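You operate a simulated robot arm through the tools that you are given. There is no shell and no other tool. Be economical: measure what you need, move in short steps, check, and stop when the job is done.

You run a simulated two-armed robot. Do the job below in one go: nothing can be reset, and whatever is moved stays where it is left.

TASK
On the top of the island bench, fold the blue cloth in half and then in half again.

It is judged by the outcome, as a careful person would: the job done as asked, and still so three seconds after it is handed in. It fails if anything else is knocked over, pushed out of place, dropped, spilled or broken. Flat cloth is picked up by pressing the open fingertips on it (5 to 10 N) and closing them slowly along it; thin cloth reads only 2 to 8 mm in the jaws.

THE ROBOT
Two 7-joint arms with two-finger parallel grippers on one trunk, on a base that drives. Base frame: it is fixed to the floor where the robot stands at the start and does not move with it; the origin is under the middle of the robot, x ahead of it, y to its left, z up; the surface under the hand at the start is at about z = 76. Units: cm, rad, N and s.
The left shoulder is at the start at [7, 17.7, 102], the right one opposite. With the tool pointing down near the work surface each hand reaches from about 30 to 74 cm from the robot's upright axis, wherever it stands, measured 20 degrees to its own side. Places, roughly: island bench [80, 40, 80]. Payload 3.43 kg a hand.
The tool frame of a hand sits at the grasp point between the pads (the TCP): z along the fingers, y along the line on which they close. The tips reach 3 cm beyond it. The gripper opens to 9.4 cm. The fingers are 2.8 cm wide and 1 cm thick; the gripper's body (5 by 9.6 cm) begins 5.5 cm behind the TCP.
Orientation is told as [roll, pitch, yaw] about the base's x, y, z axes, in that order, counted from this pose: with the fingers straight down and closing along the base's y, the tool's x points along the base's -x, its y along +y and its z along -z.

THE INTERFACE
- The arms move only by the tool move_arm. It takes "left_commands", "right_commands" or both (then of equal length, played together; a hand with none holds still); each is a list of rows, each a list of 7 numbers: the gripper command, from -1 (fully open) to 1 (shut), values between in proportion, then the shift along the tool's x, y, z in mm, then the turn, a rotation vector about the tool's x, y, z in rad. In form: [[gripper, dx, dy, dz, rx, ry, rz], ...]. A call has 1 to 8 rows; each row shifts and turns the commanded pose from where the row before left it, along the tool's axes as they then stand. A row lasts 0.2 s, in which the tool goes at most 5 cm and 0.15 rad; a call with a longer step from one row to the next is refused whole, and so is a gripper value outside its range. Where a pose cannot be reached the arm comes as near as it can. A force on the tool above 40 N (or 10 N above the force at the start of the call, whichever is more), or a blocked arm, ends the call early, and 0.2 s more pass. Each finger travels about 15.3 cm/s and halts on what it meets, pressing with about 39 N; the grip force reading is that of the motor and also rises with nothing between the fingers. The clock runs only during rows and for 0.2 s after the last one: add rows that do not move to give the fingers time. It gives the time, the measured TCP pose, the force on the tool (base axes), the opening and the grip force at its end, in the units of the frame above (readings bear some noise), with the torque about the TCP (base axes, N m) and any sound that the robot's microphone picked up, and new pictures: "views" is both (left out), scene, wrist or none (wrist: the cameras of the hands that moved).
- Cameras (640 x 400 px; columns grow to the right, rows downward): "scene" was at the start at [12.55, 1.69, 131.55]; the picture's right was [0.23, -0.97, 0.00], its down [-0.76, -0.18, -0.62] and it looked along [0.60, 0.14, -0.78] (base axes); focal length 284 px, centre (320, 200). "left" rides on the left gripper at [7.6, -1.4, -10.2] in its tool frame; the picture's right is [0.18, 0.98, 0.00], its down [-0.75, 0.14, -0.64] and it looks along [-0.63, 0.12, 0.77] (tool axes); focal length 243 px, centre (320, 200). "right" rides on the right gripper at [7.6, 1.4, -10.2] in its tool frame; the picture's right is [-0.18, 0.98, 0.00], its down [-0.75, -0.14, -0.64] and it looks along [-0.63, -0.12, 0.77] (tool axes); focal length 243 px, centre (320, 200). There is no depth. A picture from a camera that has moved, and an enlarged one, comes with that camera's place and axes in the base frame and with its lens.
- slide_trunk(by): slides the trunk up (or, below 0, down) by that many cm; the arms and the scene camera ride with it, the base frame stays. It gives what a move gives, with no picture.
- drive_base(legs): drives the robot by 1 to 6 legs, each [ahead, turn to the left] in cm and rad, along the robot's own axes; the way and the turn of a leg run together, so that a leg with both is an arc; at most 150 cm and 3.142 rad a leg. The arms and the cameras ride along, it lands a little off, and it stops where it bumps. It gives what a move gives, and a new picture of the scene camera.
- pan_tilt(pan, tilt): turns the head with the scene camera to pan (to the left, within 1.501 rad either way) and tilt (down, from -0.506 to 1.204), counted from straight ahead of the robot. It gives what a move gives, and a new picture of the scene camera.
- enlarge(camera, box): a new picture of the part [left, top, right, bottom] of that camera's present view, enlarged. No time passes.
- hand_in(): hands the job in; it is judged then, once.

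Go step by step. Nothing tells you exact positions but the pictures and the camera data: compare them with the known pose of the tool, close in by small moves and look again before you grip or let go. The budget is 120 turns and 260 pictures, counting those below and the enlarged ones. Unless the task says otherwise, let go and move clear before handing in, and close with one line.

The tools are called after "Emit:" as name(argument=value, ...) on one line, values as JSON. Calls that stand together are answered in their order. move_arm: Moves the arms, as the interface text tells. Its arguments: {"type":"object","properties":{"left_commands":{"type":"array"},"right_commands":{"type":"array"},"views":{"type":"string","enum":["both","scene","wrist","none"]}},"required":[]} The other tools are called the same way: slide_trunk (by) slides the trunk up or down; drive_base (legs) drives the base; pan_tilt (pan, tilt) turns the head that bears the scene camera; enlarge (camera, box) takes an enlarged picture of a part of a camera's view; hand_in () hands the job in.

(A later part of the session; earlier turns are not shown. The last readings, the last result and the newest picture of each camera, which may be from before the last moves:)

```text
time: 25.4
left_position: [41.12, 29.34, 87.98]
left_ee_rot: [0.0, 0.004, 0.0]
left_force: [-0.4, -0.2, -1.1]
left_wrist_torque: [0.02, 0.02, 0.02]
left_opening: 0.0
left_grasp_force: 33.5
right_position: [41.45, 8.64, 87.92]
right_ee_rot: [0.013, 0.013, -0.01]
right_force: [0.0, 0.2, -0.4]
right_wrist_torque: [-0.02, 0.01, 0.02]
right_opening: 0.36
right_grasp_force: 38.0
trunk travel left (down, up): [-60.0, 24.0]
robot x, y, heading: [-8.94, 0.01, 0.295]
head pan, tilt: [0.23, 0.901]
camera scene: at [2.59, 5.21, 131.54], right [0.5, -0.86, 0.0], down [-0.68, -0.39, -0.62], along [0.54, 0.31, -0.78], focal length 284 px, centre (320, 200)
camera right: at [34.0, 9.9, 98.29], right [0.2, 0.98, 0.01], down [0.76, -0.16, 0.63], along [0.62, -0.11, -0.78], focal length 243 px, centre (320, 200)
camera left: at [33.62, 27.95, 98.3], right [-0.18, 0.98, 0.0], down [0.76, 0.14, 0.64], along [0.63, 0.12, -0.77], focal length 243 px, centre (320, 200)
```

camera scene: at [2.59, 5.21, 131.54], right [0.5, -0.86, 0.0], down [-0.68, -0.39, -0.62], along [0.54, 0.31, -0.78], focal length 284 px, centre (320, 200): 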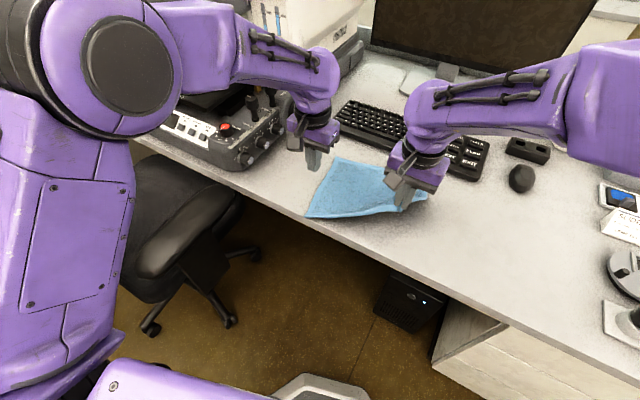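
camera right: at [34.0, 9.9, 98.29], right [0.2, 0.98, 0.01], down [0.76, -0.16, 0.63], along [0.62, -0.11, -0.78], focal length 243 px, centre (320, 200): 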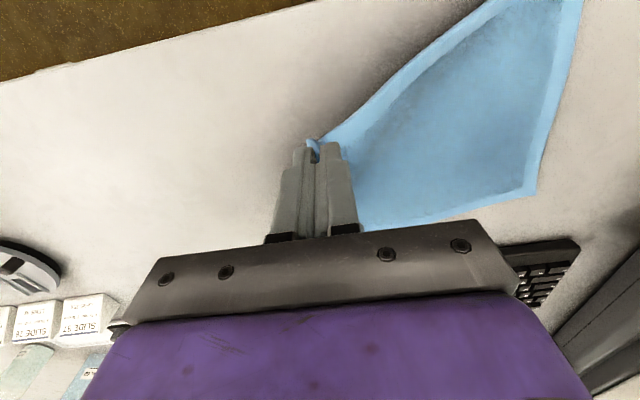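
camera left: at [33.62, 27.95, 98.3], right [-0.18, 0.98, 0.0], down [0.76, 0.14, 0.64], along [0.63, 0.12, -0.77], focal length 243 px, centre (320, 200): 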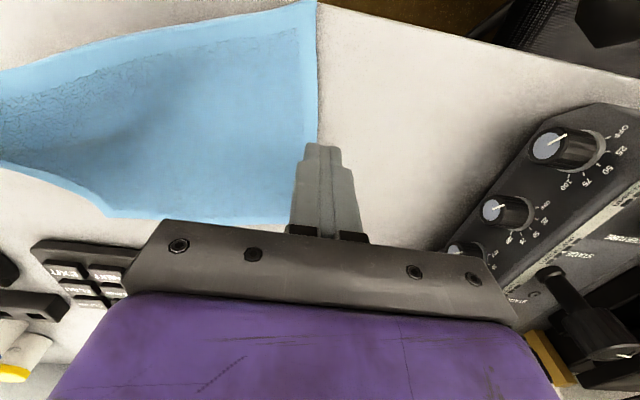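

The left corner slipped out. I'll lay the right one back down where it came from (still held) and look for the left corner.

Emit:
move_arm(left_commands=[[0.5, 10, 0, 0, 0, 0, 0], [0.5, 10, 0, 0, 0, 0, 0], [0.5, 10, 0, 15, 0, 0, 0], [0.5, 10, 0, 15, 0, 0, 0], [0.5, 0, 0, 15, 0, 0, 0], [0.5, 0, 0, 0, 0, 0, 0]], right_commands=[[1, 11, 0, 10, 0, 0, 0], [1, 13, 0, 15, 0, 0, 0], [1, 12, 0, 18, 0, 0, 0], [1, 8, 0, 18, 0, 0, 0], [1, 3, -1, 18, 0, 0, 0], [1, 0, -1, 7, 0, 0, 0]])

```text
time: 26.8
left_position: [37.17, 29.19, 83.66]
left_ee_rot: [-0.001, 0.002, -0.001]
left_force: [-0.6, 0.6, 0.5]
left_wrist_torque: [0.01, -0.02, 0.03]
left_opening: 2.38
left_grasp_force: 0.0
right_position: [36.67, 8.77, 79.67]
right_ee_rot: [0.02, 0.009, -0.013]
right_force: [1.3, 0.3, 5.8]
right_wrist_torque: [0.02, -0.11, 0.01]
right_opening: 0.34
right_grasp_force: 37.4
trunk travel left (down, up): [-60.0, 24.0]
robot x, y, heading: [-8.86, -0.04, 0.297]
head pan, tilt: [0.23, 0.901]
camera scene: at [2.38, 5.18, 131.58], right [0.5, -0.86, 0.0], down [-0.68, -0.39, -0.62], along [0.54, 0.31, -0.78], focal length 284 px, centre (320, 200)
camera right: at [29.16, 10.11, 89.93], right [0.2, 0.98, 0.02], down [0.76, -0.16, 0.63], along [0.62, -0.11, -0.77], focal length 243 px, centre (320, 200)
camera left: at [29.7, 27.81, 93.87], right [-0.18, 0.98, 0.0], down [0.75, 0.14, 0.64], along [0.63, 0.12, -0.77], focal length 243 px, centre (320, 200)
```

scene: 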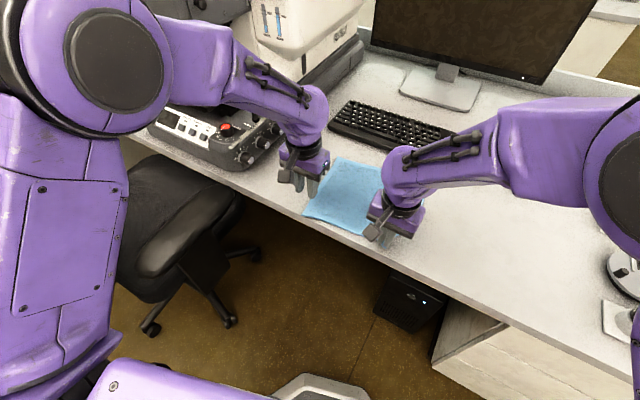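
right: 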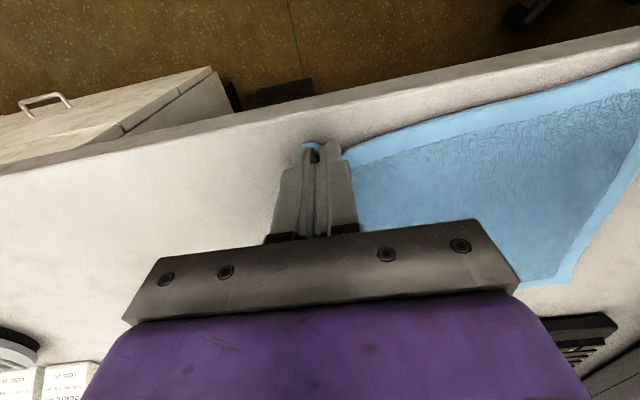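
left: 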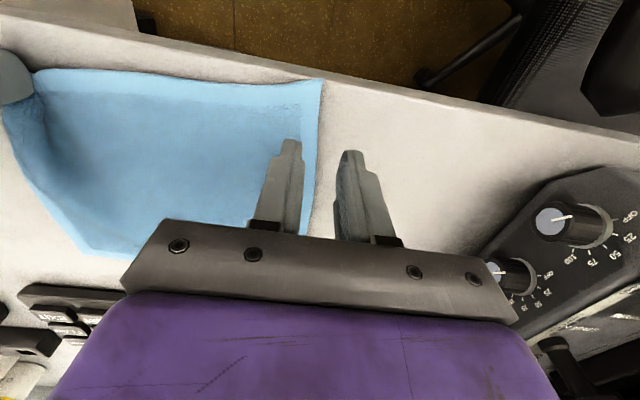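

The left corner is now at about (33.9, 28.8), close to the bench edge. I'll regrip it with the left hand with about 2 cm of overlap.

Emit:
move_arm(left_commands=[[0.5, 11, -14, 0, 0, 0, 0], [0.5, 11, -13, 0, 0, 0, 0], [0.5, 0, 0, 15, 0, 0, 0], [0.5, 0, 0, 15, 0, 0, 0], [0.5, 0, 0, 9, 0, 0, 0], [0.5, 0, 0, 3, 0, 0, 0], [0.5, 0, 0, 2, 0, 0, 0], [0.5, 0, 0, 0, 0, 0, 0]], views="wrist")

```text
time: 28.6
left_position: [34.82, 26.45, 79.25]
left_ee_rot: [0.002, 0.0, -0.001]
left_force: [0.1, 1.5, 11.1]
left_wrist_torque: [0.06, -0.09, 0.03]
left_opening: 2.34
left_grasp_force: 0.1
right_position: [36.51, 8.81, 79.59]
right_ee_rot: [0.017, 0.012, -0.015]
right_force: [1.2, 1.9, 13.3]
right_wrist_torque: [-0.01, -0.2, 0.03]
right_opening: 0.35
right_grasp_force: 37.7
trunk travel left (down, up): [-60.0, 24.0]
robot x, y, heading: [-8.85, -0.0, 0.298]
head pan, tilt: [0.23, 0.901]
camera left: at [27.26, 25.08, 89.51], right [-0.18, 0.98, 0.0], down [0.75, 0.14, 0.64], along [0.63, 0.12, -0.77], focal length 243 px, centre (320, 200)
```

left: 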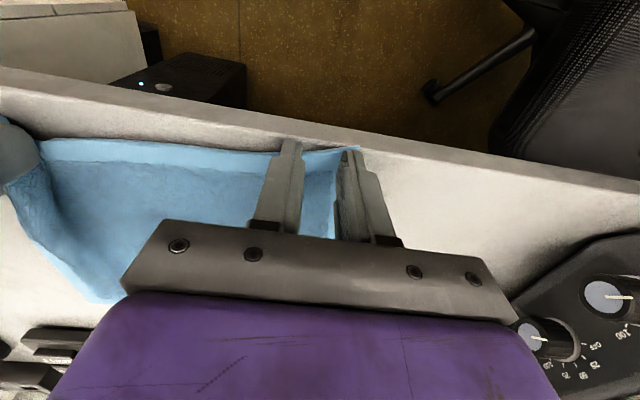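

Good contact on the left corner at 11 N. Closing slowly.

Emit:
move_arm(left_commands=[[0.58, 0, 0, 0, 0, 0, 0], [0.66, 0, 0, 0, 0, 0, 0], [0.74, 0, 0, 0, 0, 0, 0], [0.82, 0, 0, 0, 0, 0, 0], [0.9, 0, 0, 0, 0, 0, 0], [1, 0, 0, 0, 0, 0, 0], [1, 0, 0, 0, 0, 0, 0]], views="wrist")

```text
time: 30.2
left_position: [34.76, 26.46, 79.29]
left_ee_rot: [0.001, 0.0, 0.0]
left_force: [0.7, -1.0, 13.6]
left_wrist_torque: [-0.03, -0.11, -0.02]
left_opening: 0.29
left_grasp_force: 37.3
right_position: [36.58, 8.71, 79.63]
right_ee_rot: [0.017, 0.011, -0.014]
right_force: [1.1, 1.9, 9.3]
right_wrist_torque: [0.03, -0.15, -0.01]
right_opening: 0.39
right_grasp_force: 38.3
trunk travel left (down, up): [-60.0, 24.0]
robot x, y, heading: [-9.08, -0.44, 0.296]
head pan, tilt: [0.23, 0.901]
camera left: at [27.23, 25.02, 89.5], right [-0.18, 0.98, 0.0], down [0.75, 0.14, 0.64], along [0.63, 0.12, -0.77], focal length 243 px, centre (320, 200)
```

left: 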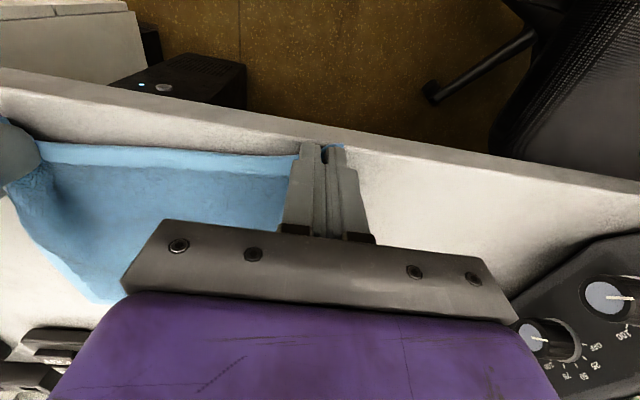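

Both corners are held (2.9 and 3.9 mm). Lifting again, bringing the left hand back out to straighten the edge.

Emit:
move_arm(left_commands=[[1, -5, 3, -10, 0, 0, 0], [1, -8, 5, -15, 0, 0, 0], [1, -10, 6, -18, 0, 0, 0], [1, -14, 5, -18, 0, 0, 0], [1, -15, 2, -18, 0, 0, 0], [1, -15, 0, -15, 0, 0, 0]], right_commands=[[1, 0, 0, -10, 0, 0, 0], [1, -4, 0, -15, 0, 0, 0], [1, -7, 0, -18, 0, 0, 0], [1, -10, 0, -18, 0, 0, 0], [1, -12, 0, -18, 0, 0, 0], [1, -12, 0, -15, 0, 0, 0]])

```text
time: 31.6
left_position: [41.65, 28.61, 88.51]
left_ee_rot: [0.001, 0.003, 0.001]
left_force: [-0.1, -1.1, 0.4]
left_wrist_torque: [0.0, 0.03, -0.02]
left_opening: 0.3
left_grasp_force: 37.7
right_position: [41.43, 8.69, 88.63]
right_ee_rot: [0.014, 0.011, -0.011]
right_force: [-0.3, 0.3, -1.4]
right_wrist_torque: [0.04, 0.01, 0.03]
right_opening: 0.36
right_grasp_force: 37.7
trunk travel left (down, up): [-60.0, 24.0]
robot x, y, heading: [-8.85, 0.23, 0.294]
head pan, tilt: [0.23, 0.901]
camera scene: at [2.57, 5.2, 131.54], right [0.5, -0.86, 0.0], down [-0.68, -0.39, -0.62], along [0.54, 0.31, -0.78], focal length 284 px, centre (320, 200)
camera right: at [33.86, 10.02, 98.95], right [0.2, 0.98, 0.01], down [0.76, -0.16, 0.63], along [0.62, -0.11, -0.78], focal length 243 px, centre (320, 200)
camera left: at [34.22, 27.13, 98.78], right [-0.18, 0.98, 0.0], down [0.76, 0.14, 0.64], along [0.63, 0.12, -0.77], focal length 243 px, centre (320, 200)
```

scene: 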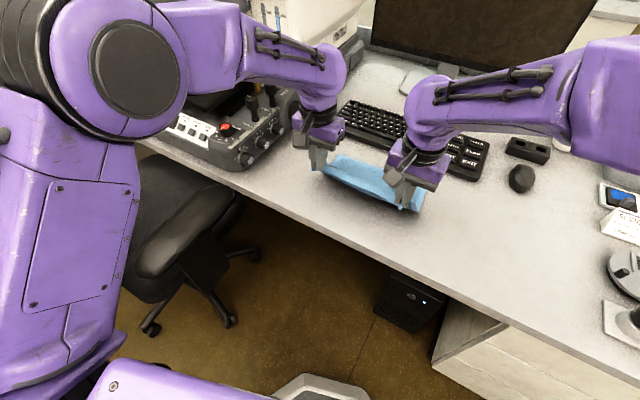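
right: 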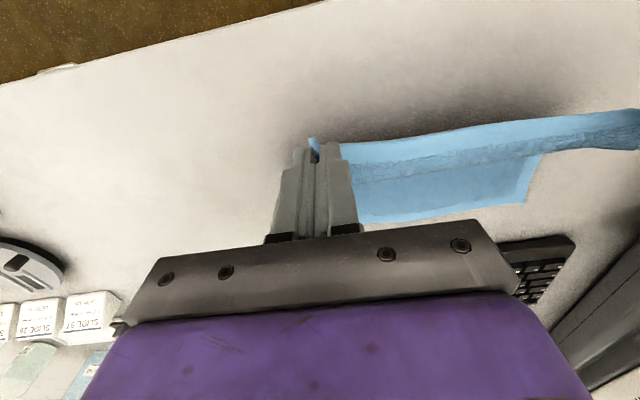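
left: 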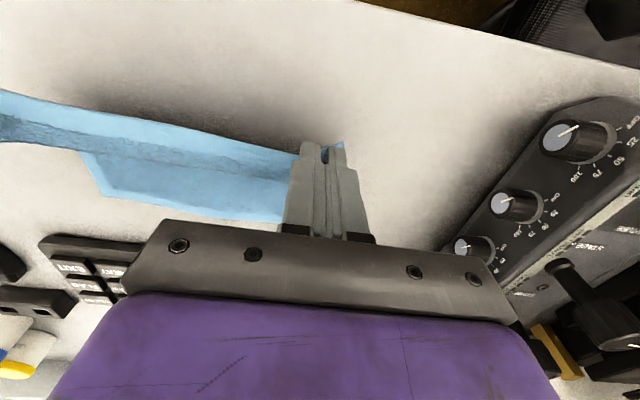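

The edge is straight; the far edge lies at x≈57 (y 5.3–31.3). Continuing forward over it.

Emit:
move_arm(left_commands=[[1, -15, 0, -5, 0, 0, 0], [1, -20, 0, -3, 0, 0, 0], [1, -20, 0, 3, 0, 0, 0], [1, -20, 0, 6, 0, 0, 0], [1, -20, 0, 8, 0, 0, 0], [1, -20, 0, 8, 0, 0, 0]], right_commands=[[1, -17, -3, -4, 0, 0, 0], [1, -20, 0, -3, 0, 0, 0], [1, -20, 0, 3, 0, 0, 0], [1, -20, 0, 6, 0, 0, 0], [1, -20, 0, 8, 0, 0, 0], [1, -20, 0, 8, 0, 0, 0]])

```text
time: 33.0
left_position: [53.02, 28.77, 86.47]
left_ee_rot: [0.0, 0.006, 0.0]
left_force: [-0.6, -3.4, 0.4]
left_wrist_torque: [-0.14, 0.02, -0.08]
left_opening: 0.26
left_grasp_force: 37.8
right_position: [52.92, 8.23, 86.49]
right_ee_rot: [0.014, 0.015, -0.012]
right_force: [0.0, 4.2, 0.3]
right_wrist_torque: [0.12, 0.0, 0.08]
right_opening: 0.33
right_grasp_force: 37.8
trunk travel left (down, up): [-60.0, 24.0]
robot x, y, heading: [-8.77, 0.27, 0.29]
head pan, tilt: [0.23, 0.901]
camera scene: at [2.8, 5.26, 131.52], right [0.5, -0.86, 0.0], down [-0.68, -0.39, -0.62], along [0.54, 0.31, -0.79], focal length 284 px, centre (320, 200)
camera right: at [45.6, 9.72, 96.87], right [0.2, 0.98, 0.01], down [0.76, -0.16, 0.63], along [0.62, -0.11, -0.78], focal length 243 px, centre (320, 200)
camera left: at [45.6, 27.42, 96.73], right [-0.18, 0.98, 0.0], down [0.76, 0.14, 0.64], along [0.63, 0.12, -0.77], focal length 243 px, centre (320, 200)
```

scene: 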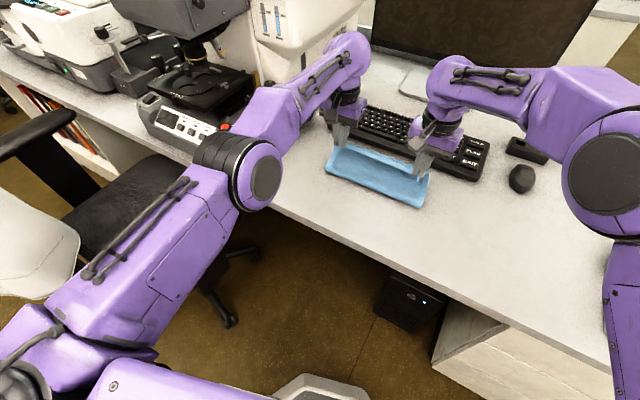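
right: 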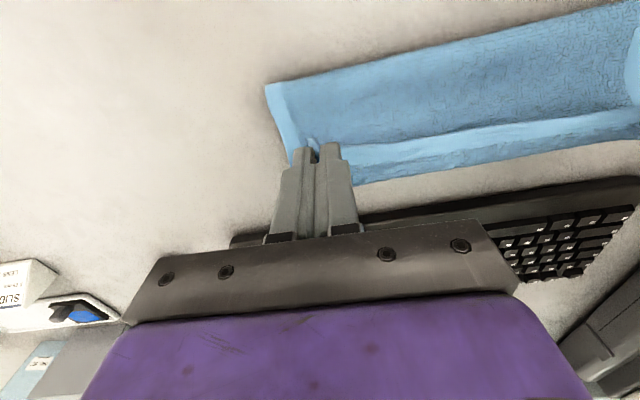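
left: 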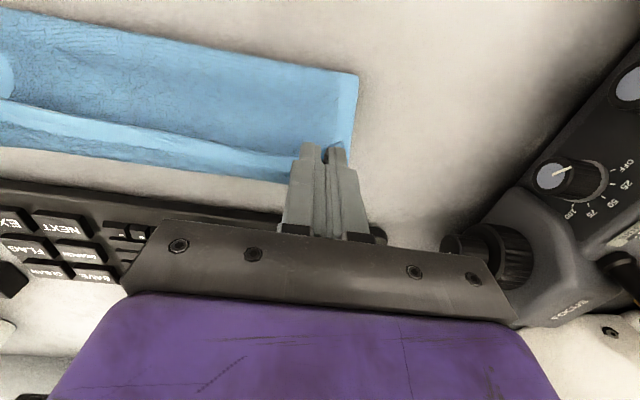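

The fold line is at x≈49 and the far edge at x≈60.7 (the cloth slid forward a little, still 5 cm from the keyboard). I'm carrying the held edge on to x≈59.5 and lowering.

Emit:
move_arm(left_commands=[[1, -15, -1, 5, 0, 0, 0], [1, -15, -1, 10, 0, 0.05, 0], [1, -15, 0, 15, 0, 0.05, 0], [1, -12, 0, 15, 0, 0.05, 0], [1, -5, 0, 10, 0, 0, 0]], right_commands=[[1, -15, 1, 5, 0, 0, 0], [1, -15, 1, 10, 0, 0.05, 0], [1, -15, 0, 15, 0, 0.05, 0], [1, -12, 0, 15, 0, 0.05, 0], [1, -5, 0, 10, 0, 0, 0]])

```text
time: 34.2
left_position: [50.37, 29.01, 82.79]
left_ee_rot: [-0.02, 0.145, -0.006]
left_force: [6.2, -20.1, -1.1]
left_wrist_torque: [-0.65, -0.19, -0.18]
left_opening: 0.24
left_grasp_force: 38.1
left hand out of reach, approached as far as the arm can: row 1, 2, 3, 4, 5
right_position: [57.38, 7.86, 81.56]
right_ee_rot: [0.036, 0.168, -0.003]
right_force: [-6.4, 20.9, 0.5]
right_wrist_torque: [0.65, 0.17, 0.12]
right_opening: 0.37
right_grasp_force: 37.6
right hand out of reach, approached as far as the arm can: row 4, 5
trunk travel left (down, up): [-60.0, 24.0]
robot x, y, heading: [-9.27, -0.16, 0.294]
head pan, tilt: [0.23, 0.901]
stopped in row 5 (left hand): the force on the tool passed its limit at 43 N (the readings are from after the stop); the commanded pose is now the measured one
camera scene: at [2.47, 5.21, 131.56], right [0.5, -0.86, 0.0], down [-0.68, -0.39, -0.62], along [0.54, 0.31, -0.78], focal length 284 px, centre (320, 200)
camera right: at [51.61, 8.91, 92.81], right [0.19, 0.98, 0.01], down [0.85, -0.17, 0.5], along [0.49, -0.09, -0.86], focal length 243 px, centre (320, 200)
camera left: at [44.31, 27.89, 94.05], right [-0.18, 0.98, 0.01], down [0.84, 0.15, 0.52], along [0.51, 0.1, -0.85], focal length 243 px, centre (320, 200)
```

scene: 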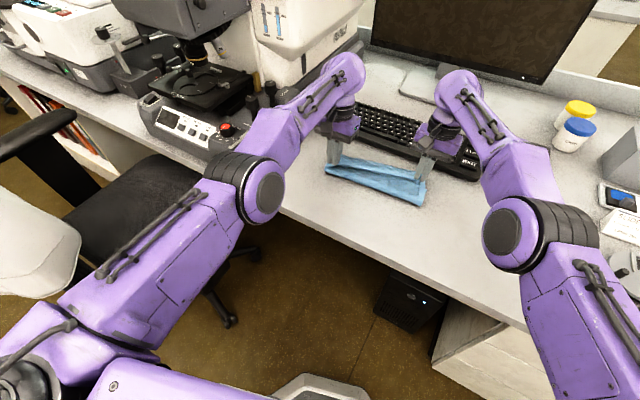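
right: 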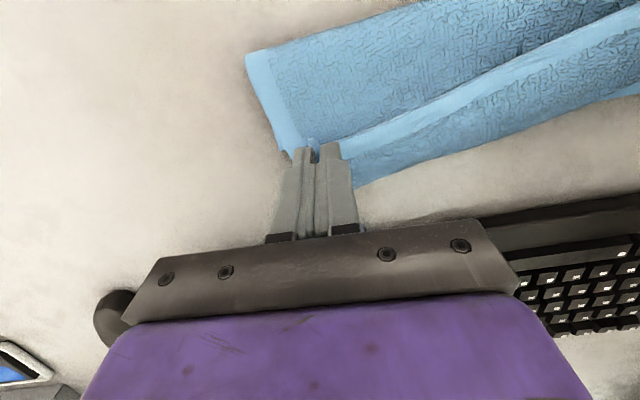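
left: 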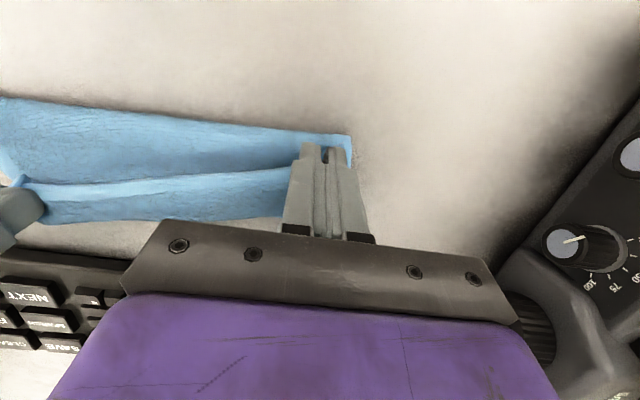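

The left arm hit its outer reach limit and the tension rose. I'll ease the hands back level, undo the tilt, then drive the base 9 cm ahead.

Emit:
move_arm(left_commands=[[1, 0, -2, -10, 0, -0.05, 0], [1, 0, 0, -10, 0, -0.05, 0], [1, 0, 0, -5, 0, -0.05, 0], [1, 0, 0, 0, 0, 0, 0]], right_commands=[[1, 20, 2, -15, 0, -0.05, 0], [1, 20, 0, -15, 0, -0.05, 0], [1, 20, 0, -5, 0, -0.05, 0], [1, 10, 0, 0, 0, 0, 0]])

```text
time: 35.2
left_position: [52.98, 29.37, 85.26]
left_ee_rot: [-0.013, 0.001, -0.002]
left_force: [-0.9, -13.2, -0.7]
left_wrist_torque: [-0.46, 0.09, -0.2]
left_opening: 0.26
left_grasp_force: 37.5
left hand out of reach, approached as far as the arm can: row 1, 2, 3
right_position: [50.94, 7.73, 85.59]
right_ee_rot: [0.029, 0.014, -0.011]
right_force: [1.0, 14.1, -1.0]
right_wrist_torque: [0.44, -0.05, 0.11]
right_opening: 0.36
right_grasp_force: 38.1
trunk travel left (down, up): [-60.0, 24.0]
robot x, y, heading: [-9.17, 0.03, 0.298]
head pan, tilt: [0.23, 0.901]
camera scene: at [2.53, 5.19, 131.55], right [0.5, -0.86, 0.0], down [-0.68, -0.39, -0.62], along [0.54, 0.31, -0.78], focal length 284 px, centre (320, 200)
camera right: at [43.52, 8.93, 95.96], right [0.19, 0.98, 0.03], down [0.76, -0.17, 0.63], along [0.62, -0.1, -0.78], focal length 243 px, centre (320, 200)
camera left: at [45.32, 28.13, 95.55], right [-0.18, 0.98, -0.01], down [0.75, 0.15, 0.64], along [0.63, 0.11, -0.77], focal length 243 px, centre (320, 200)
```

scene: 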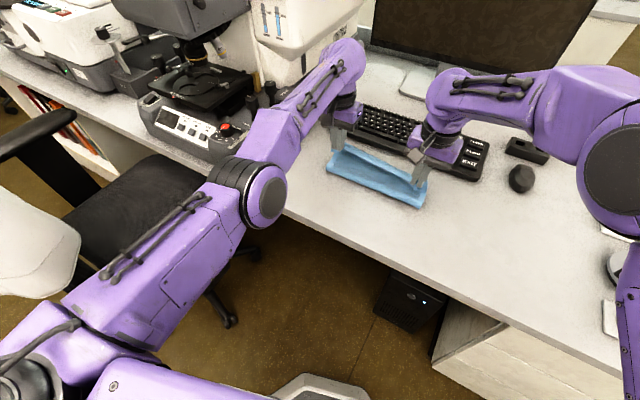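
right: 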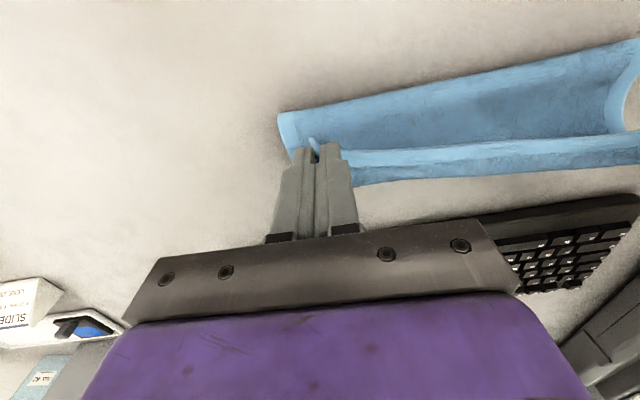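
left: 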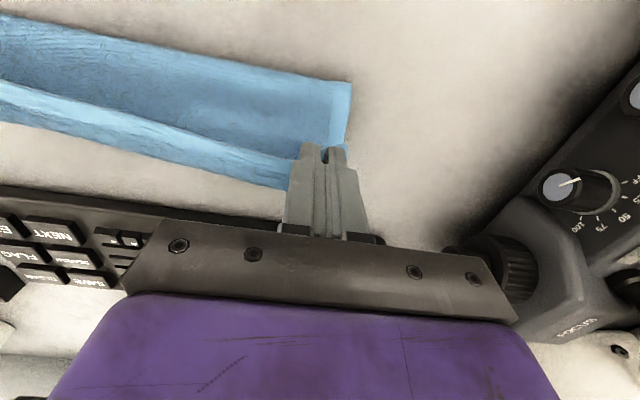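

Recovered. Relaxing tension and shifting the hands to offset the drive, then driving 8 cm ahead.

Emit:
move_arm(left_commands=[[1, 10, -9, -5, 0, 0, 0], [1, 10, -8, 0, 0, 0, 0], [1, 10, -7, 0, 0, 0, 0]], right_commands=[[1, 3, -3, -5, -0.01, 0, 0], [1, 3, -5, 0, -0.01, 0, 0], [1, 4, -5, 0, 0, 0, 0]], views="none")

Emit:
drive_base(legs=[[8, 0]])

```text
time: 36.0
left_position: [52.84, 27.21, 86.16]
left_ee_rot: [-0.01, -0.002, -0.001]
left_force: [-1.0, -4.8, -1.2]
left_wrist_torque: [-0.11, 0.03, -0.12]
left_opening: 0.26
left_grasp_force: 36.9
left hand out of reach, approached as far as the arm can: row 1, 2, 3
right_position: [50.11, 6.45, 86.01]
right_ee_rot: [0.047, 0.016, -0.01]
right_force: [0.9, 3.5, -0.3]
right_wrist_torque: [0.17, 0.01, 0.06]
right_opening: 0.34
right_grasp_force: 37.8
trunk travel left (down, up): [-60.0, 24.0]
robot x, y, heading: [-8.72, 0.22, 0.293]
head pan, tilt: [0.23, 0.901]
```

```text
time: 37.1
left_position: [60.45, 29.43, 86.07]
left_ee_rot: [-0.012, 0.0, -0.004]
left_force: [-1.0, -4.1, 0.5]
left_wrist_torque: [-0.14, 0.05, -0.07]
left_opening: 0.26
left_grasp_force: 37.4
right_position: [57.6, 8.89, 86.16]
right_ee_rot: [0.05, 0.017, -0.01]
right_force: [0.7, 4.3, -0.2]
right_wrist_torque: [0.13, 0.0, 0.07]
right_opening: 0.35
right_grasp_force: 37.5
trunk travel left (down, up): [-60.0, 24.0]
robot x, y, heading: [-1.05, 2.15, 0.296]
head pan, tilt: [0.23, 0.901]
camera scene: at [9.99, 7.49, 131.57], right [0.5, -0.86, 0.0], down [-0.68, -0.39, -0.62], along [0.54, 0.31, -0.78], focal length 284 px, centre (320, 200)
```

scene: 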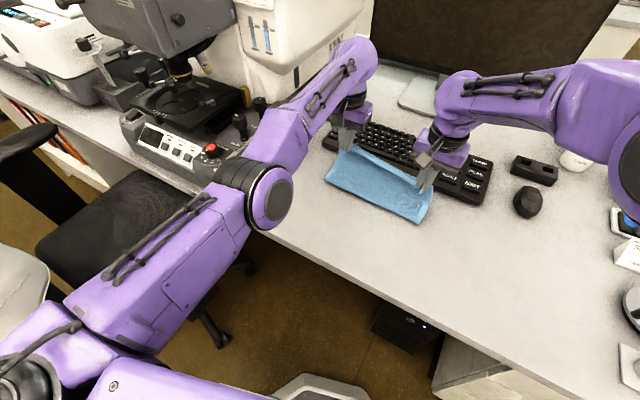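

Emit:
move_arm(left_commands=[[1, 0, 0, 0, 0, 0, 0], [1, 0, 0, 0, 0, 0, 0]], right_commands=[[1, -8, 0, 0, 0.025, 0, 0], [1, -8, 0, 0, 0.02, 0, 0]], views="wrist")

```text
time: 37.7
left_position: [60.68, 29.51, 85.96]
left_ee_rot: [-0.012, 0.001, -0.003]
left_force: [0.4, -2.2, 0.1]
left_wrist_torque: [-0.14, 0.06, -0.08]
left_opening: 0.24
left_grasp_force: 36.6
right_position: [59.29, 8.78, 85.79]
right_ee_rot: [0.003, 0.018, -0.011]
right_force: [0.8, 2.9, 0.9]
right_wrist_torque: [0.15, 0.04, 0.02]
right_opening: 0.34
right_grasp_force: 37.8
trunk travel left (down, up): [-60.0, 24.0]
robot x, y, heading: [-1.38, 2.42, 0.299]
head pan, tilt: [0.23, 0.901]
camera right: at [51.93, 10.24, 96.15], right [0.19, 0.98, 0.0], down [0.76, -0.15, 0.63], along [0.62, -0.12, -0.78], focal length 243 px, centre (320, 200)
camera left: at [53.07, 28.26, 96.2], right [-0.18, 0.98, -0.01], down [0.75, 0.15, 0.64], along [0.63, 0.11, -0.77], focal length 243 px, centre (320, 200)
```

right: 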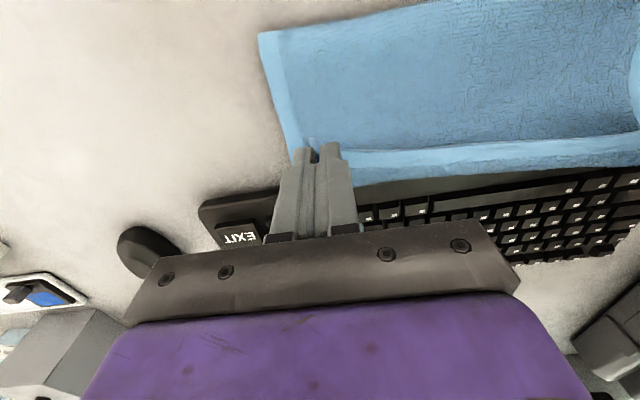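
left: 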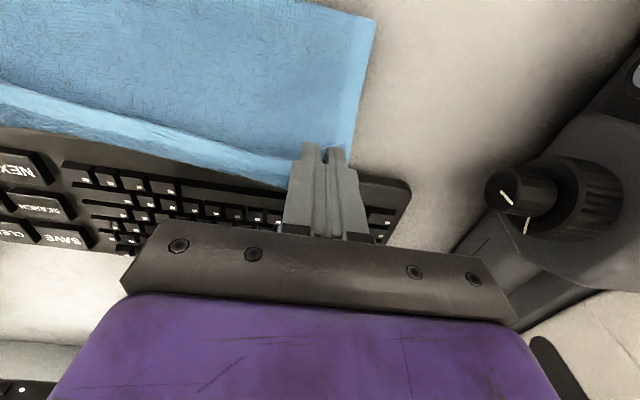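

Emit:
enlarge(camera="scene", box=[300, 100, 500, 240])

```text
2.86 times, centred on (400, 170) of scene
camera zoom: at [10.25, 7.56, 131.53], right [0.5, -0.86, 0.0], down [-0.68, -0.39, -0.62], along [0.54, 0.31, -0.78], focal length 811 px, centre (91, 286)
```

zoom: 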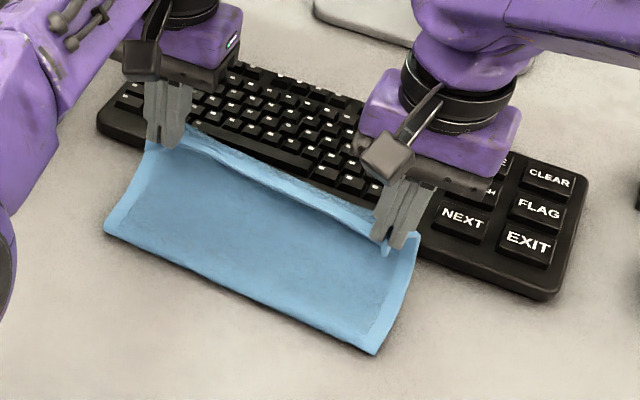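

The cloth is folded (fold line toward me, at x≈54), but it got pulled forward, so its far edge should be near x≈65, close to the keyboard. I'll move the held edge forward and down carefully and look.

Emit:
move_arm(left_commands=[[1, -5, 0, 12, 0, 0, 0], [1, -5, 0, 12, 0, 0, 0], [1, -5, 0, 10, 0, 0, 0], [1, 0, 0, 5, 0, 0, 0]], right_commands=[[1, -10, 0, 12, 0, 0, 0], [1, -10, 0, 12, 0, 0, 0], [1, -8, 0, 10, 0, 0, 0], [1, 0, 0, 5, 0, 0, 0]])

Emit:
enlarge(camera="scene", box=[300, 100, 500, 240])

```text
time: 38.7
left_position: [60.55, 30.43, 82.1]
left_ee_rot: [-0.015, -0.001, -0.005]
left_force: [0.0, -12.9, -0.6]
left_wrist_torque: [-0.37, 0.01, -0.23]
left_opening: 0.27
left_grasp_force: 37.3
left hand out of reach, approached as far as the arm can: row 1, 2, 3
right_position: [61.95, 8.79, 81.99]
right_ee_rot: [0.005, 0.017, -0.006]
right_force: [-0.2, 12.5, 0.7]
right_wrist_torque: [0.43, 0.03, 0.12]
right_opening: 0.34
right_grasp_force: 37.7
trunk travel left (down, up): [-60.0, 24.0]
robot x, y, heading: [-1.32, 2.32, 0.298]
head pan, tilt: [0.23, 0.901]
camera scene: at [10.15, 7.54, 131.55], right [0.5, -0.86, 0.0], down [-0.68, -0.39, -0.62], along [0.54, 0.31, -0.78], focal length 284 px, centre (320, 200)
camera right: at [54.55, 10.25, 92.37], right [0.19, 0.98, 0.0], down [0.76, -0.15, 0.63], along [0.62, -0.12, -0.78], focal length 243 px, centre (320, 200)
camera left: at [53.08, 29.21, 92.25], right [-0.18, 0.98, -0.01], down [0.75, 0.15, 0.64], along [0.63, 0.11, -0.77], focal length 243 px, centre (320, 200)
```

scene: 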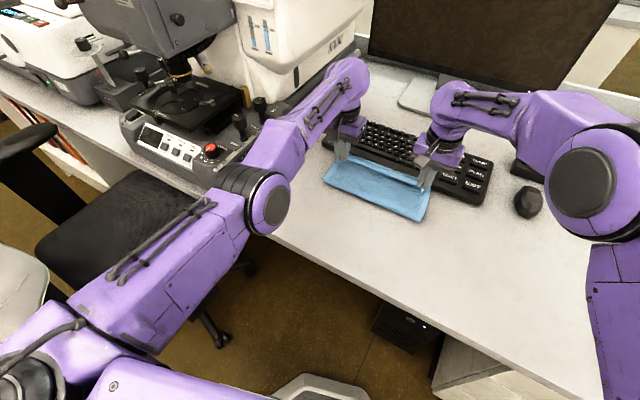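
right: 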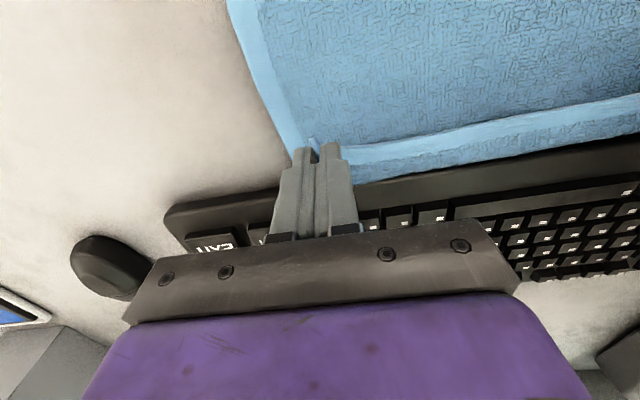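
left: 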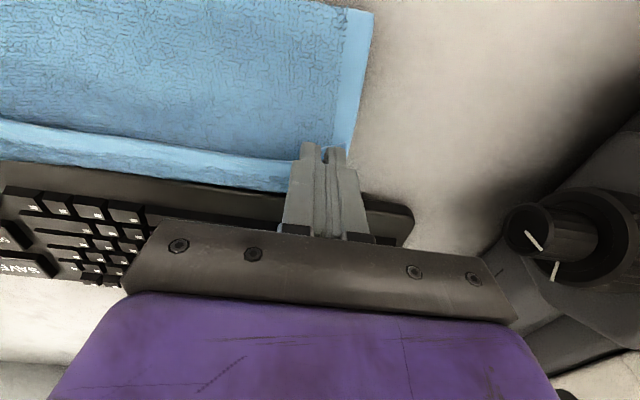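

```text
2.86 times, centred on (400, 170) of scene
camera zoom: at [10.15, 7.54, 131.55], right [0.5, -0.86, 0.0], down [-0.68, -0.39, -0.62], along [0.54, 0.31, -0.78], focal length 811 px, centre (91, 286)
```

zoom: 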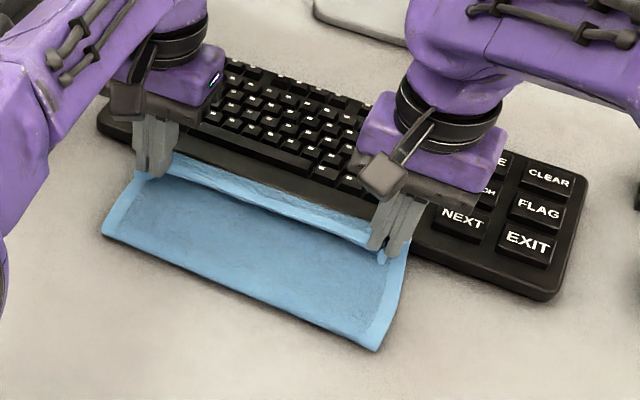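

The left arm is at its outer limit again. I'll bring both hands back a few cm, then drive 6 cm further ahead so the hands end at x≈63.

Emit:
move_arm(left_commands=[[1, 10, -4, -3, 0, 0, 0], [1, 10, -4, -3, 0, 0, 0], [1, 10, -4, 0, 0, 0, 0], [1, 10, -4, 0, 0, 0, 0], [1, 0, 0, 0, 0, 0, 0]], right_commands=[[1, 11, -2, -3, 0, 0, 0], [1, 11, -2, -3, 0, 0, 0], [1, 11, -2, 0, 0, 0, 0], [1, 11, -2, 0, 0, 0, 0], [1, 0, 0, 0, 0, 0, 0]], views="none")

```text
time: 39.9
left_position: [60.71, 29.21, 82.53]
left_ee_rot: [-0.014, 0.002, -0.004]
left_force: [-1.0, -9.3, -0.4]
left_wrist_torque: [-0.3, 0.05, -0.19]
left_opening: 0.24
left_grasp_force: 37.1
left hand out of reach, approached as far as the arm can: row 1, 2, 3, 4
right_position: [57.69, 8.01, 82.58]
right_ee_rot: [0.003, 0.015, -0.011]
right_force: [1.8, 10.0, -0.5]
right_wrist_torque: [0.35, -0.07, 0.06]
right_opening: 0.35
right_grasp_force: 37.9
trunk travel left (down, up): [-60.0, 24.0]
robot x, y, heading: [-1.65, 2.31, 0.289]
head pan, tilt: [0.23, 0.901]
```

Emit:
move_arm(left_commands=[[1, 15, 0, 0, 0, 0, 0], [1, 15, 0, 0, 0, 0, 0], [1, 0, 0, 0, 0, 0, 0]], views="none")

```text
time: 40.7
left_position: [60.66, 29.08, 82.64]
left_ee_rot: [-0.012, 0.002, -0.003]
left_force: [-2.2, -8.9, 0.1]
left_wrist_torque: [-0.25, 0.06, -0.15]
left_opening: 0.27
left_grasp_force: 37.6
left hand out of reach, approached as far as the arm can: row 1, 2
right_position: [57.7, 8.08, 82.67]
right_ee_rot: [0.003, 0.017, -0.011]
right_force: [1.7, 9.1, -0.2]
right_wrist_torque: [0.33, -0.06, 0.04]
right_opening: 0.34
right_grasp_force: 38.0
trunk travel left (down, up): [-60.0, 24.0]
robot x, y, heading: [-1.22, 2.18, 0.293]
head pan, tilt: [0.23, 0.901]
```

Emit:
move_arm(left_commands=[[1, 25, 0, -10, 0, 0, 0], [1, 25, 0, 0, 0, 0, 0], [1, 0, 0, 0, 0, 0, 0]], views="scene")

```text
time: 41.5
left_position: [60.47, 29.08, 83.81]
left_ee_rot: [-0.012, 0.0, -0.005]
left_force: [-1.6, -10.8, -0.6]
left_wrist_torque: [-0.27, 0.05, -0.19]
left_opening: 0.23
left_grasp_force: 37.0
left hand out of reach, approached as far as the arm can: row 1, 2
right_position: [57.79, 8.02, 82.61]
right_ee_rot: [0.003, 0.017, -0.01]
right_force: [1.5, 9.1, -0.1]
right_wrist_torque: [0.36, -0.07, 0.04]
right_opening: 0.35
right_grasp_force: 37.9
trunk travel left (down, up): [-60.0, 24.0]
robot x, y, heading: [-1.82, 2.38, 0.301]
head pan, tilt: [0.23, 0.901]
camera scene: at [10.11, 7.52, 131.55], right [0.5, -0.86, 0.0], down [-0.68, -0.39, -0.62], along [0.54, 0.31, -0.78], focal length 284 px, centre (320, 200)
```

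scene: 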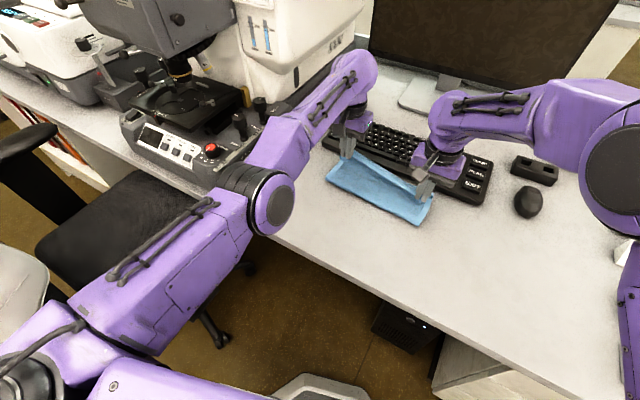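

The left arm is stretched nearly straight and can't pull back, but driving the base places it well. I'll advance the right hand to match, then drive 3 cm.

Emit:
move_arm(left_commands=[[1, 0, 0, 6, 0, 0, 0], [1, 0, 0, 6, 0, 0, 0], [1, 0, 0, 0, 0, 0, 0]], right_commands=[[1, -13, 2, 3, 0, 0, 0], [1, -13, 2, 3, 0, 0, 0], [1, 0, 0, 0, 0, 0, 0]], views="none")

Emit:
drive_base(legs=[[3, 0]])

Emit:
enlarge(camera="left", box=[0, 0, 640, 400])

Emit:
enlarge(camera="right", box=[0, 0, 640, 400])

```text
time: 42.3
left_position: [60.58, 29.18, 82.7]
left_ee_rot: [-0.012, 0.002, -0.001]
left_force: [-0.2, -3.7, -0.8]
left_wrist_torque: [-0.02, 0.01, -0.08]
left_opening: 0.27
left_grasp_force: 37.0
right_position: [60.11, 8.26, 82.05]
right_ee_rot: [0.003, 0.016, -0.01]
right_force: [-0.6, 3.7, -0.4]
right_wrist_torque: [0.16, -0.03, 0.05]
right_opening: 0.37
right_grasp_force: 38.1
trunk travel left (down, up): [-60.0, 24.0]
robot x, y, heading: [-0.99, 2.13, 0.295]
head pan, tilt: [0.23, 0.901]
```

```text
time: 43.1
left_position: [63.37, 29.96, 82.88]
left_ee_rot: [-0.013, 0.0, -0.002]
left_force: [0.3, -2.6, 0.4]
left_wrist_torque: [-0.07, -0.03, -0.04]
left_opening: 0.27
left_grasp_force: 36.8
right_position: [62.91, 9.36, 81.99]
right_ee_rot: [0.003, 0.017, -0.008]
right_force: [-0.6, 3.0, 0.2]
right_wrist_torque: [0.13, -0.03, 0.03]
right_opening: 0.33
right_grasp_force: 38.3
trunk travel left (down, up): [-60.0, 24.0]
robot x, y, heading: [1.58, 3.15, 0.295]
head pan, tilt: [0.23, 0.901]
camera scene: at [12.88, 8.37, 131.57], right [0.5, -0.86, 0.0], down [-0.68, -0.39, -0.62], along [0.54, 0.31, -0.78], focal length 284 px, centre (320, 200)
```

scene: 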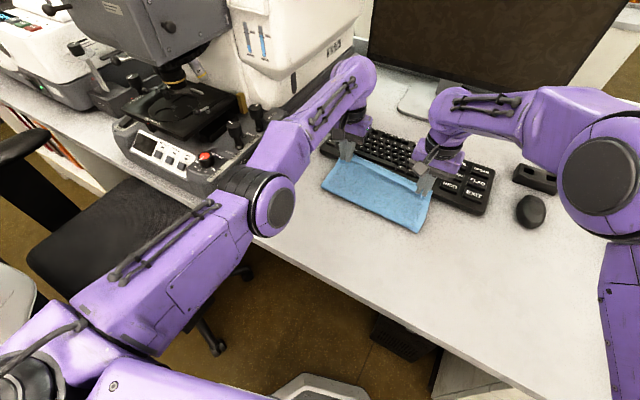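

```text
1.00 times, centred on (320, 200) of left (not enlarged: the box is as wide or as high as the picture)
camera zoom: at [55.86, 28.74, 92.97], right [-0.18, 0.98, -0.01], down [0.75, 0.15, 0.64], along [0.63, 0.11, -0.77], focal length 243 px, centre (320, 200)
```

zoom: 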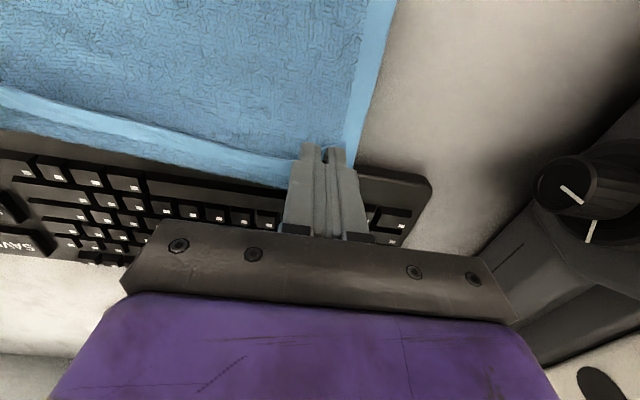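

```text
1.00 times, centred on (320, 200) of right (not enlarged: the box is as wide or as high as the picture)
camera zoom: at [55.46, 10.76, 92.34], right [0.19, 0.98, 0.0], down [0.76, -0.15, 0.63], along [0.62, -0.12, -0.78], focal length 243 px, centre (320, 200)
```

zoom: 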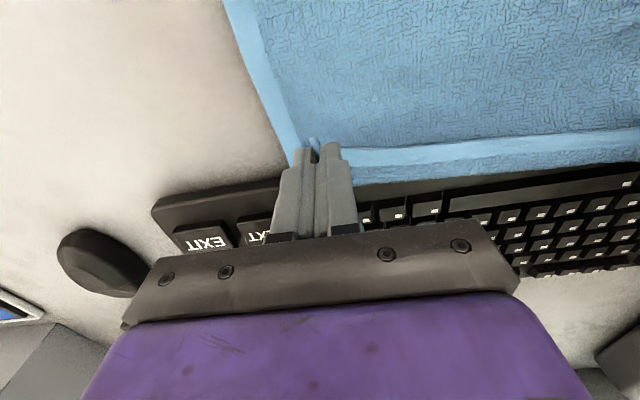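

The held edge is above the far edge, though close to the keyboard's front. I'll drive back 1 cm for clearance, then lower and look.

Emit:
drive_base(legs=[[-1, 0]])

Emit:
move_arm(left_commands=[[1, 0, 0, 10, 0, 0, 0], [1, 0, 0, 10, 0, 0, 0], [1, 0, 0, 8, 0, 0, 0], [1, 0, 0, 0, 0, 0, 0]], right_commands=[[1, 0, 0, 8, 0, 0, 0], [1, 0, 0, 8, 0, 0, 0], [1, 0, 0, 4, 0, 0, 0], [1, 0, 0, 0, 0, 0, 0]])

```text
time: 43.9
left_position: [62.63, 29.74, 82.66]
left_ee_rot: [-0.013, 0.001, 0.0]
left_force: [0.5, -2.0, 0.3]
left_wrist_torque: [-0.08, 0.02, -0.05]
left_opening: 0.23
left_grasp_force: 36.8
right_position: [62.06, 9.1, 81.87]
right_ee_rot: [0.003, 0.016, -0.01]
right_force: [-0.5, 2.3, -0.5]
right_wrist_torque: [0.1, 0.02, 0.02]
right_opening: 0.32
right_grasp_force: 37.6
trunk travel left (down, up): [-60.0, 24.0]
robot x, y, heading: [0.84, 2.79, 0.297]
head pan, tilt: [0.23, 0.901]
camera scene: at [12.22, 8.18, 131.53], right [0.5, -0.86, 0.0], down [-0.68, -0.39, -0.62], along [0.54, 0.31, -0.78], focal length 284 px, centre (320, 200)
```

scene: 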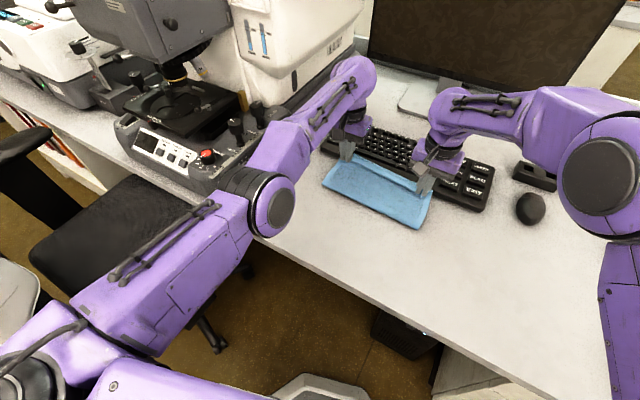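

```text
time: 44.9
left_position: [62.43, 29.51, 79.88]
left_ee_rot: [-0.013, 0.003, -0.003]
left_force: [-0.5, -1.6, 1.3]
left_wrist_torque: [0.0, 0.03, -0.03]
left_opening: 0.28
left_grasp_force: 37.0
right_position: [61.9, 9.08, 79.96]
right_ee_rot: [0.003, 0.015, -0.008]
right_force: [0.2, 1.7, -0.3]
right_wrist_torque: [0.08, -0.02, 0.02]
right_opening: 0.31
right_grasp_force: 38.1
trunk travel left (down, up): [-60.0, 24.0]
robot x, y, heading: [0.58, 3.16, 0.295]
head pan, tilt: [0.23, 0.901]
camera scene: at [12.02, 8.12, 131.56], right [0.5, -0.86, 0.0], down [-0.68, -0.39, -0.62], along [0.54, 0.31, -0.78], focal length 284 px, centre (320, 200)
camera right: at [54.52, 10.5, 90.26], right [0.19, 0.98, 0.0], down [0.76, -0.15, 0.63], along [0.62, -0.12, -0.78], focal length 243 px, centre (320, 200)
camera left: at [54.98, 28.32, 90.11], right [-0.18, 0.98, -0.01], down [0.75, 0.15, 0.64], along [0.63, 0.11, -0.77], focal length 243 px, centre (320, 200)
```

scene: 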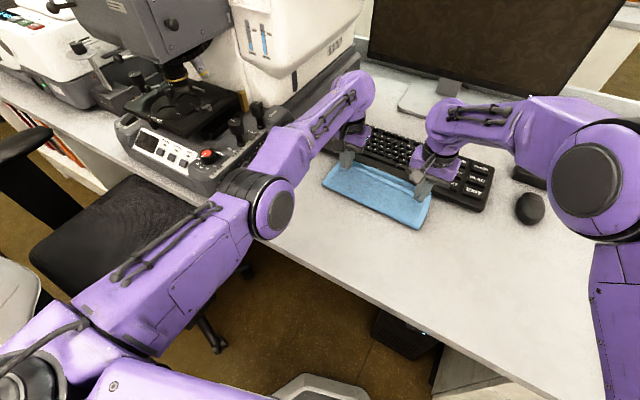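
right: 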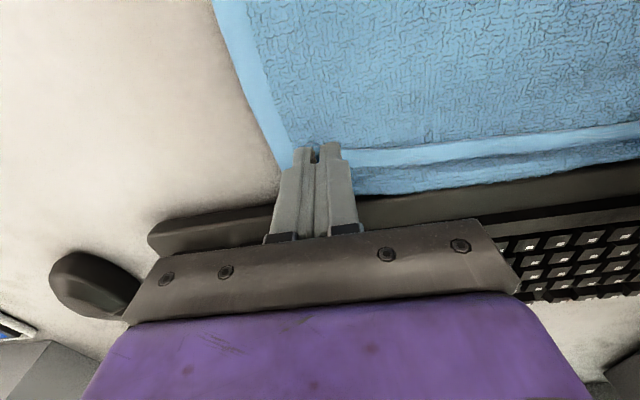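
left: 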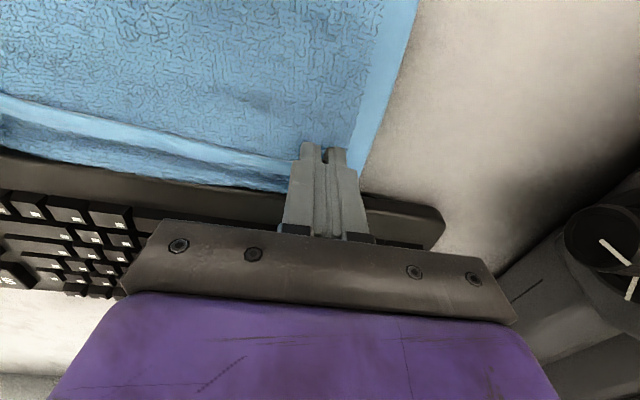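

The layers are aligned, with the top edge about 1.5–2 cm short of the bottom layer's far edge. Nudging forward with a 1.3 cm drive, then checking.

Emit:
drive_base(legs=[[1.4, 0]])

Emit:
enlarge(camera="right", box=[200, 60, 640, 335])

Emit:
enlarge(camera="left", box=[0, 60, 440, 335])

```text
time: 45.6
left_position: [63.9, 29.81, 79.81]
left_ee_rot: [-0.014, 0.002, -0.003]
left_force: [-0.4, -2.0, 0.5]
left_wrist_torque: [-0.08, 0.03, -0.05]
left_opening: 0.26
left_grasp_force: 37.4
right_position: [63.14, 9.59, 79.92]
right_ee_rot: [0.003, 0.016, -0.01]
right_force: [-0.6, 1.2, 1.2]
right_wrist_torque: [0.09, -0.03, 0.01]
right_opening: 0.35
right_grasp_force: 37.7
trunk travel left (down, up): [-60.0, 24.0]
robot x, y, heading: [1.86, 2.97, 0.297]
head pan, tilt: [0.23, 0.901]
camera scene: at [13.37, 8.54, 131.55], right [0.5, -0.86, 0.0], down [-0.68, -0.39, -0.62], along [0.54, 0.31, -0.78], focal length 284 px, centre (320, 200)
```

scene: 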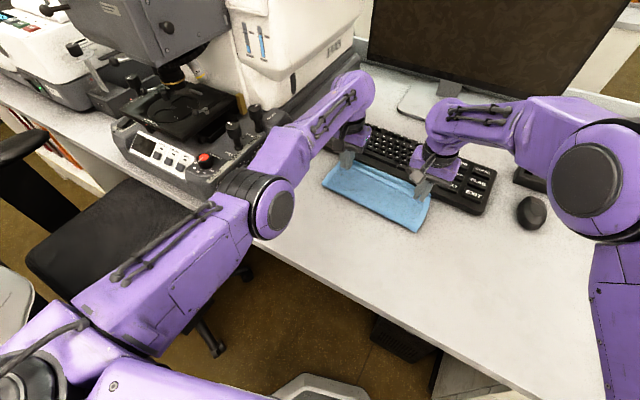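

```text
1.45 times, centred on (420, 198) of right
camera zoom: at [55.85, 10.91, 90.24], right [0.19, 0.98, 0.0], down [0.76, -0.15, 0.63], along [0.62, -0.12, -0.78], focal length 353 px, centre (174, 204)
```

zoom: 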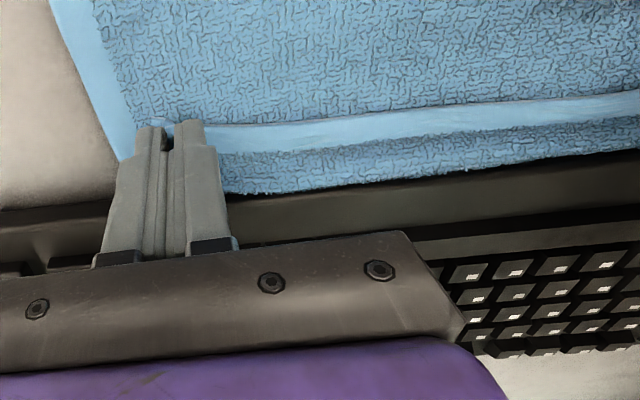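

```text
1.45 times, centred on (220, 198) of left
camera zoom: at [56.31, 28.73, 90.09], right [-0.18, 0.98, -0.01], down [0.75, 0.15, 0.64], along [0.63, 0.11, -0.77], focal length 353 px, centre (466, 204)
```

zoom: 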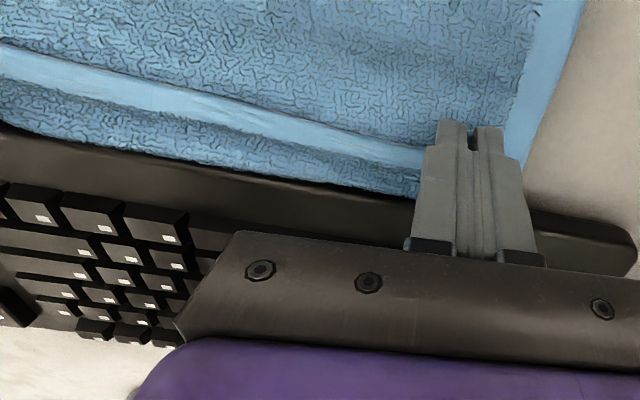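

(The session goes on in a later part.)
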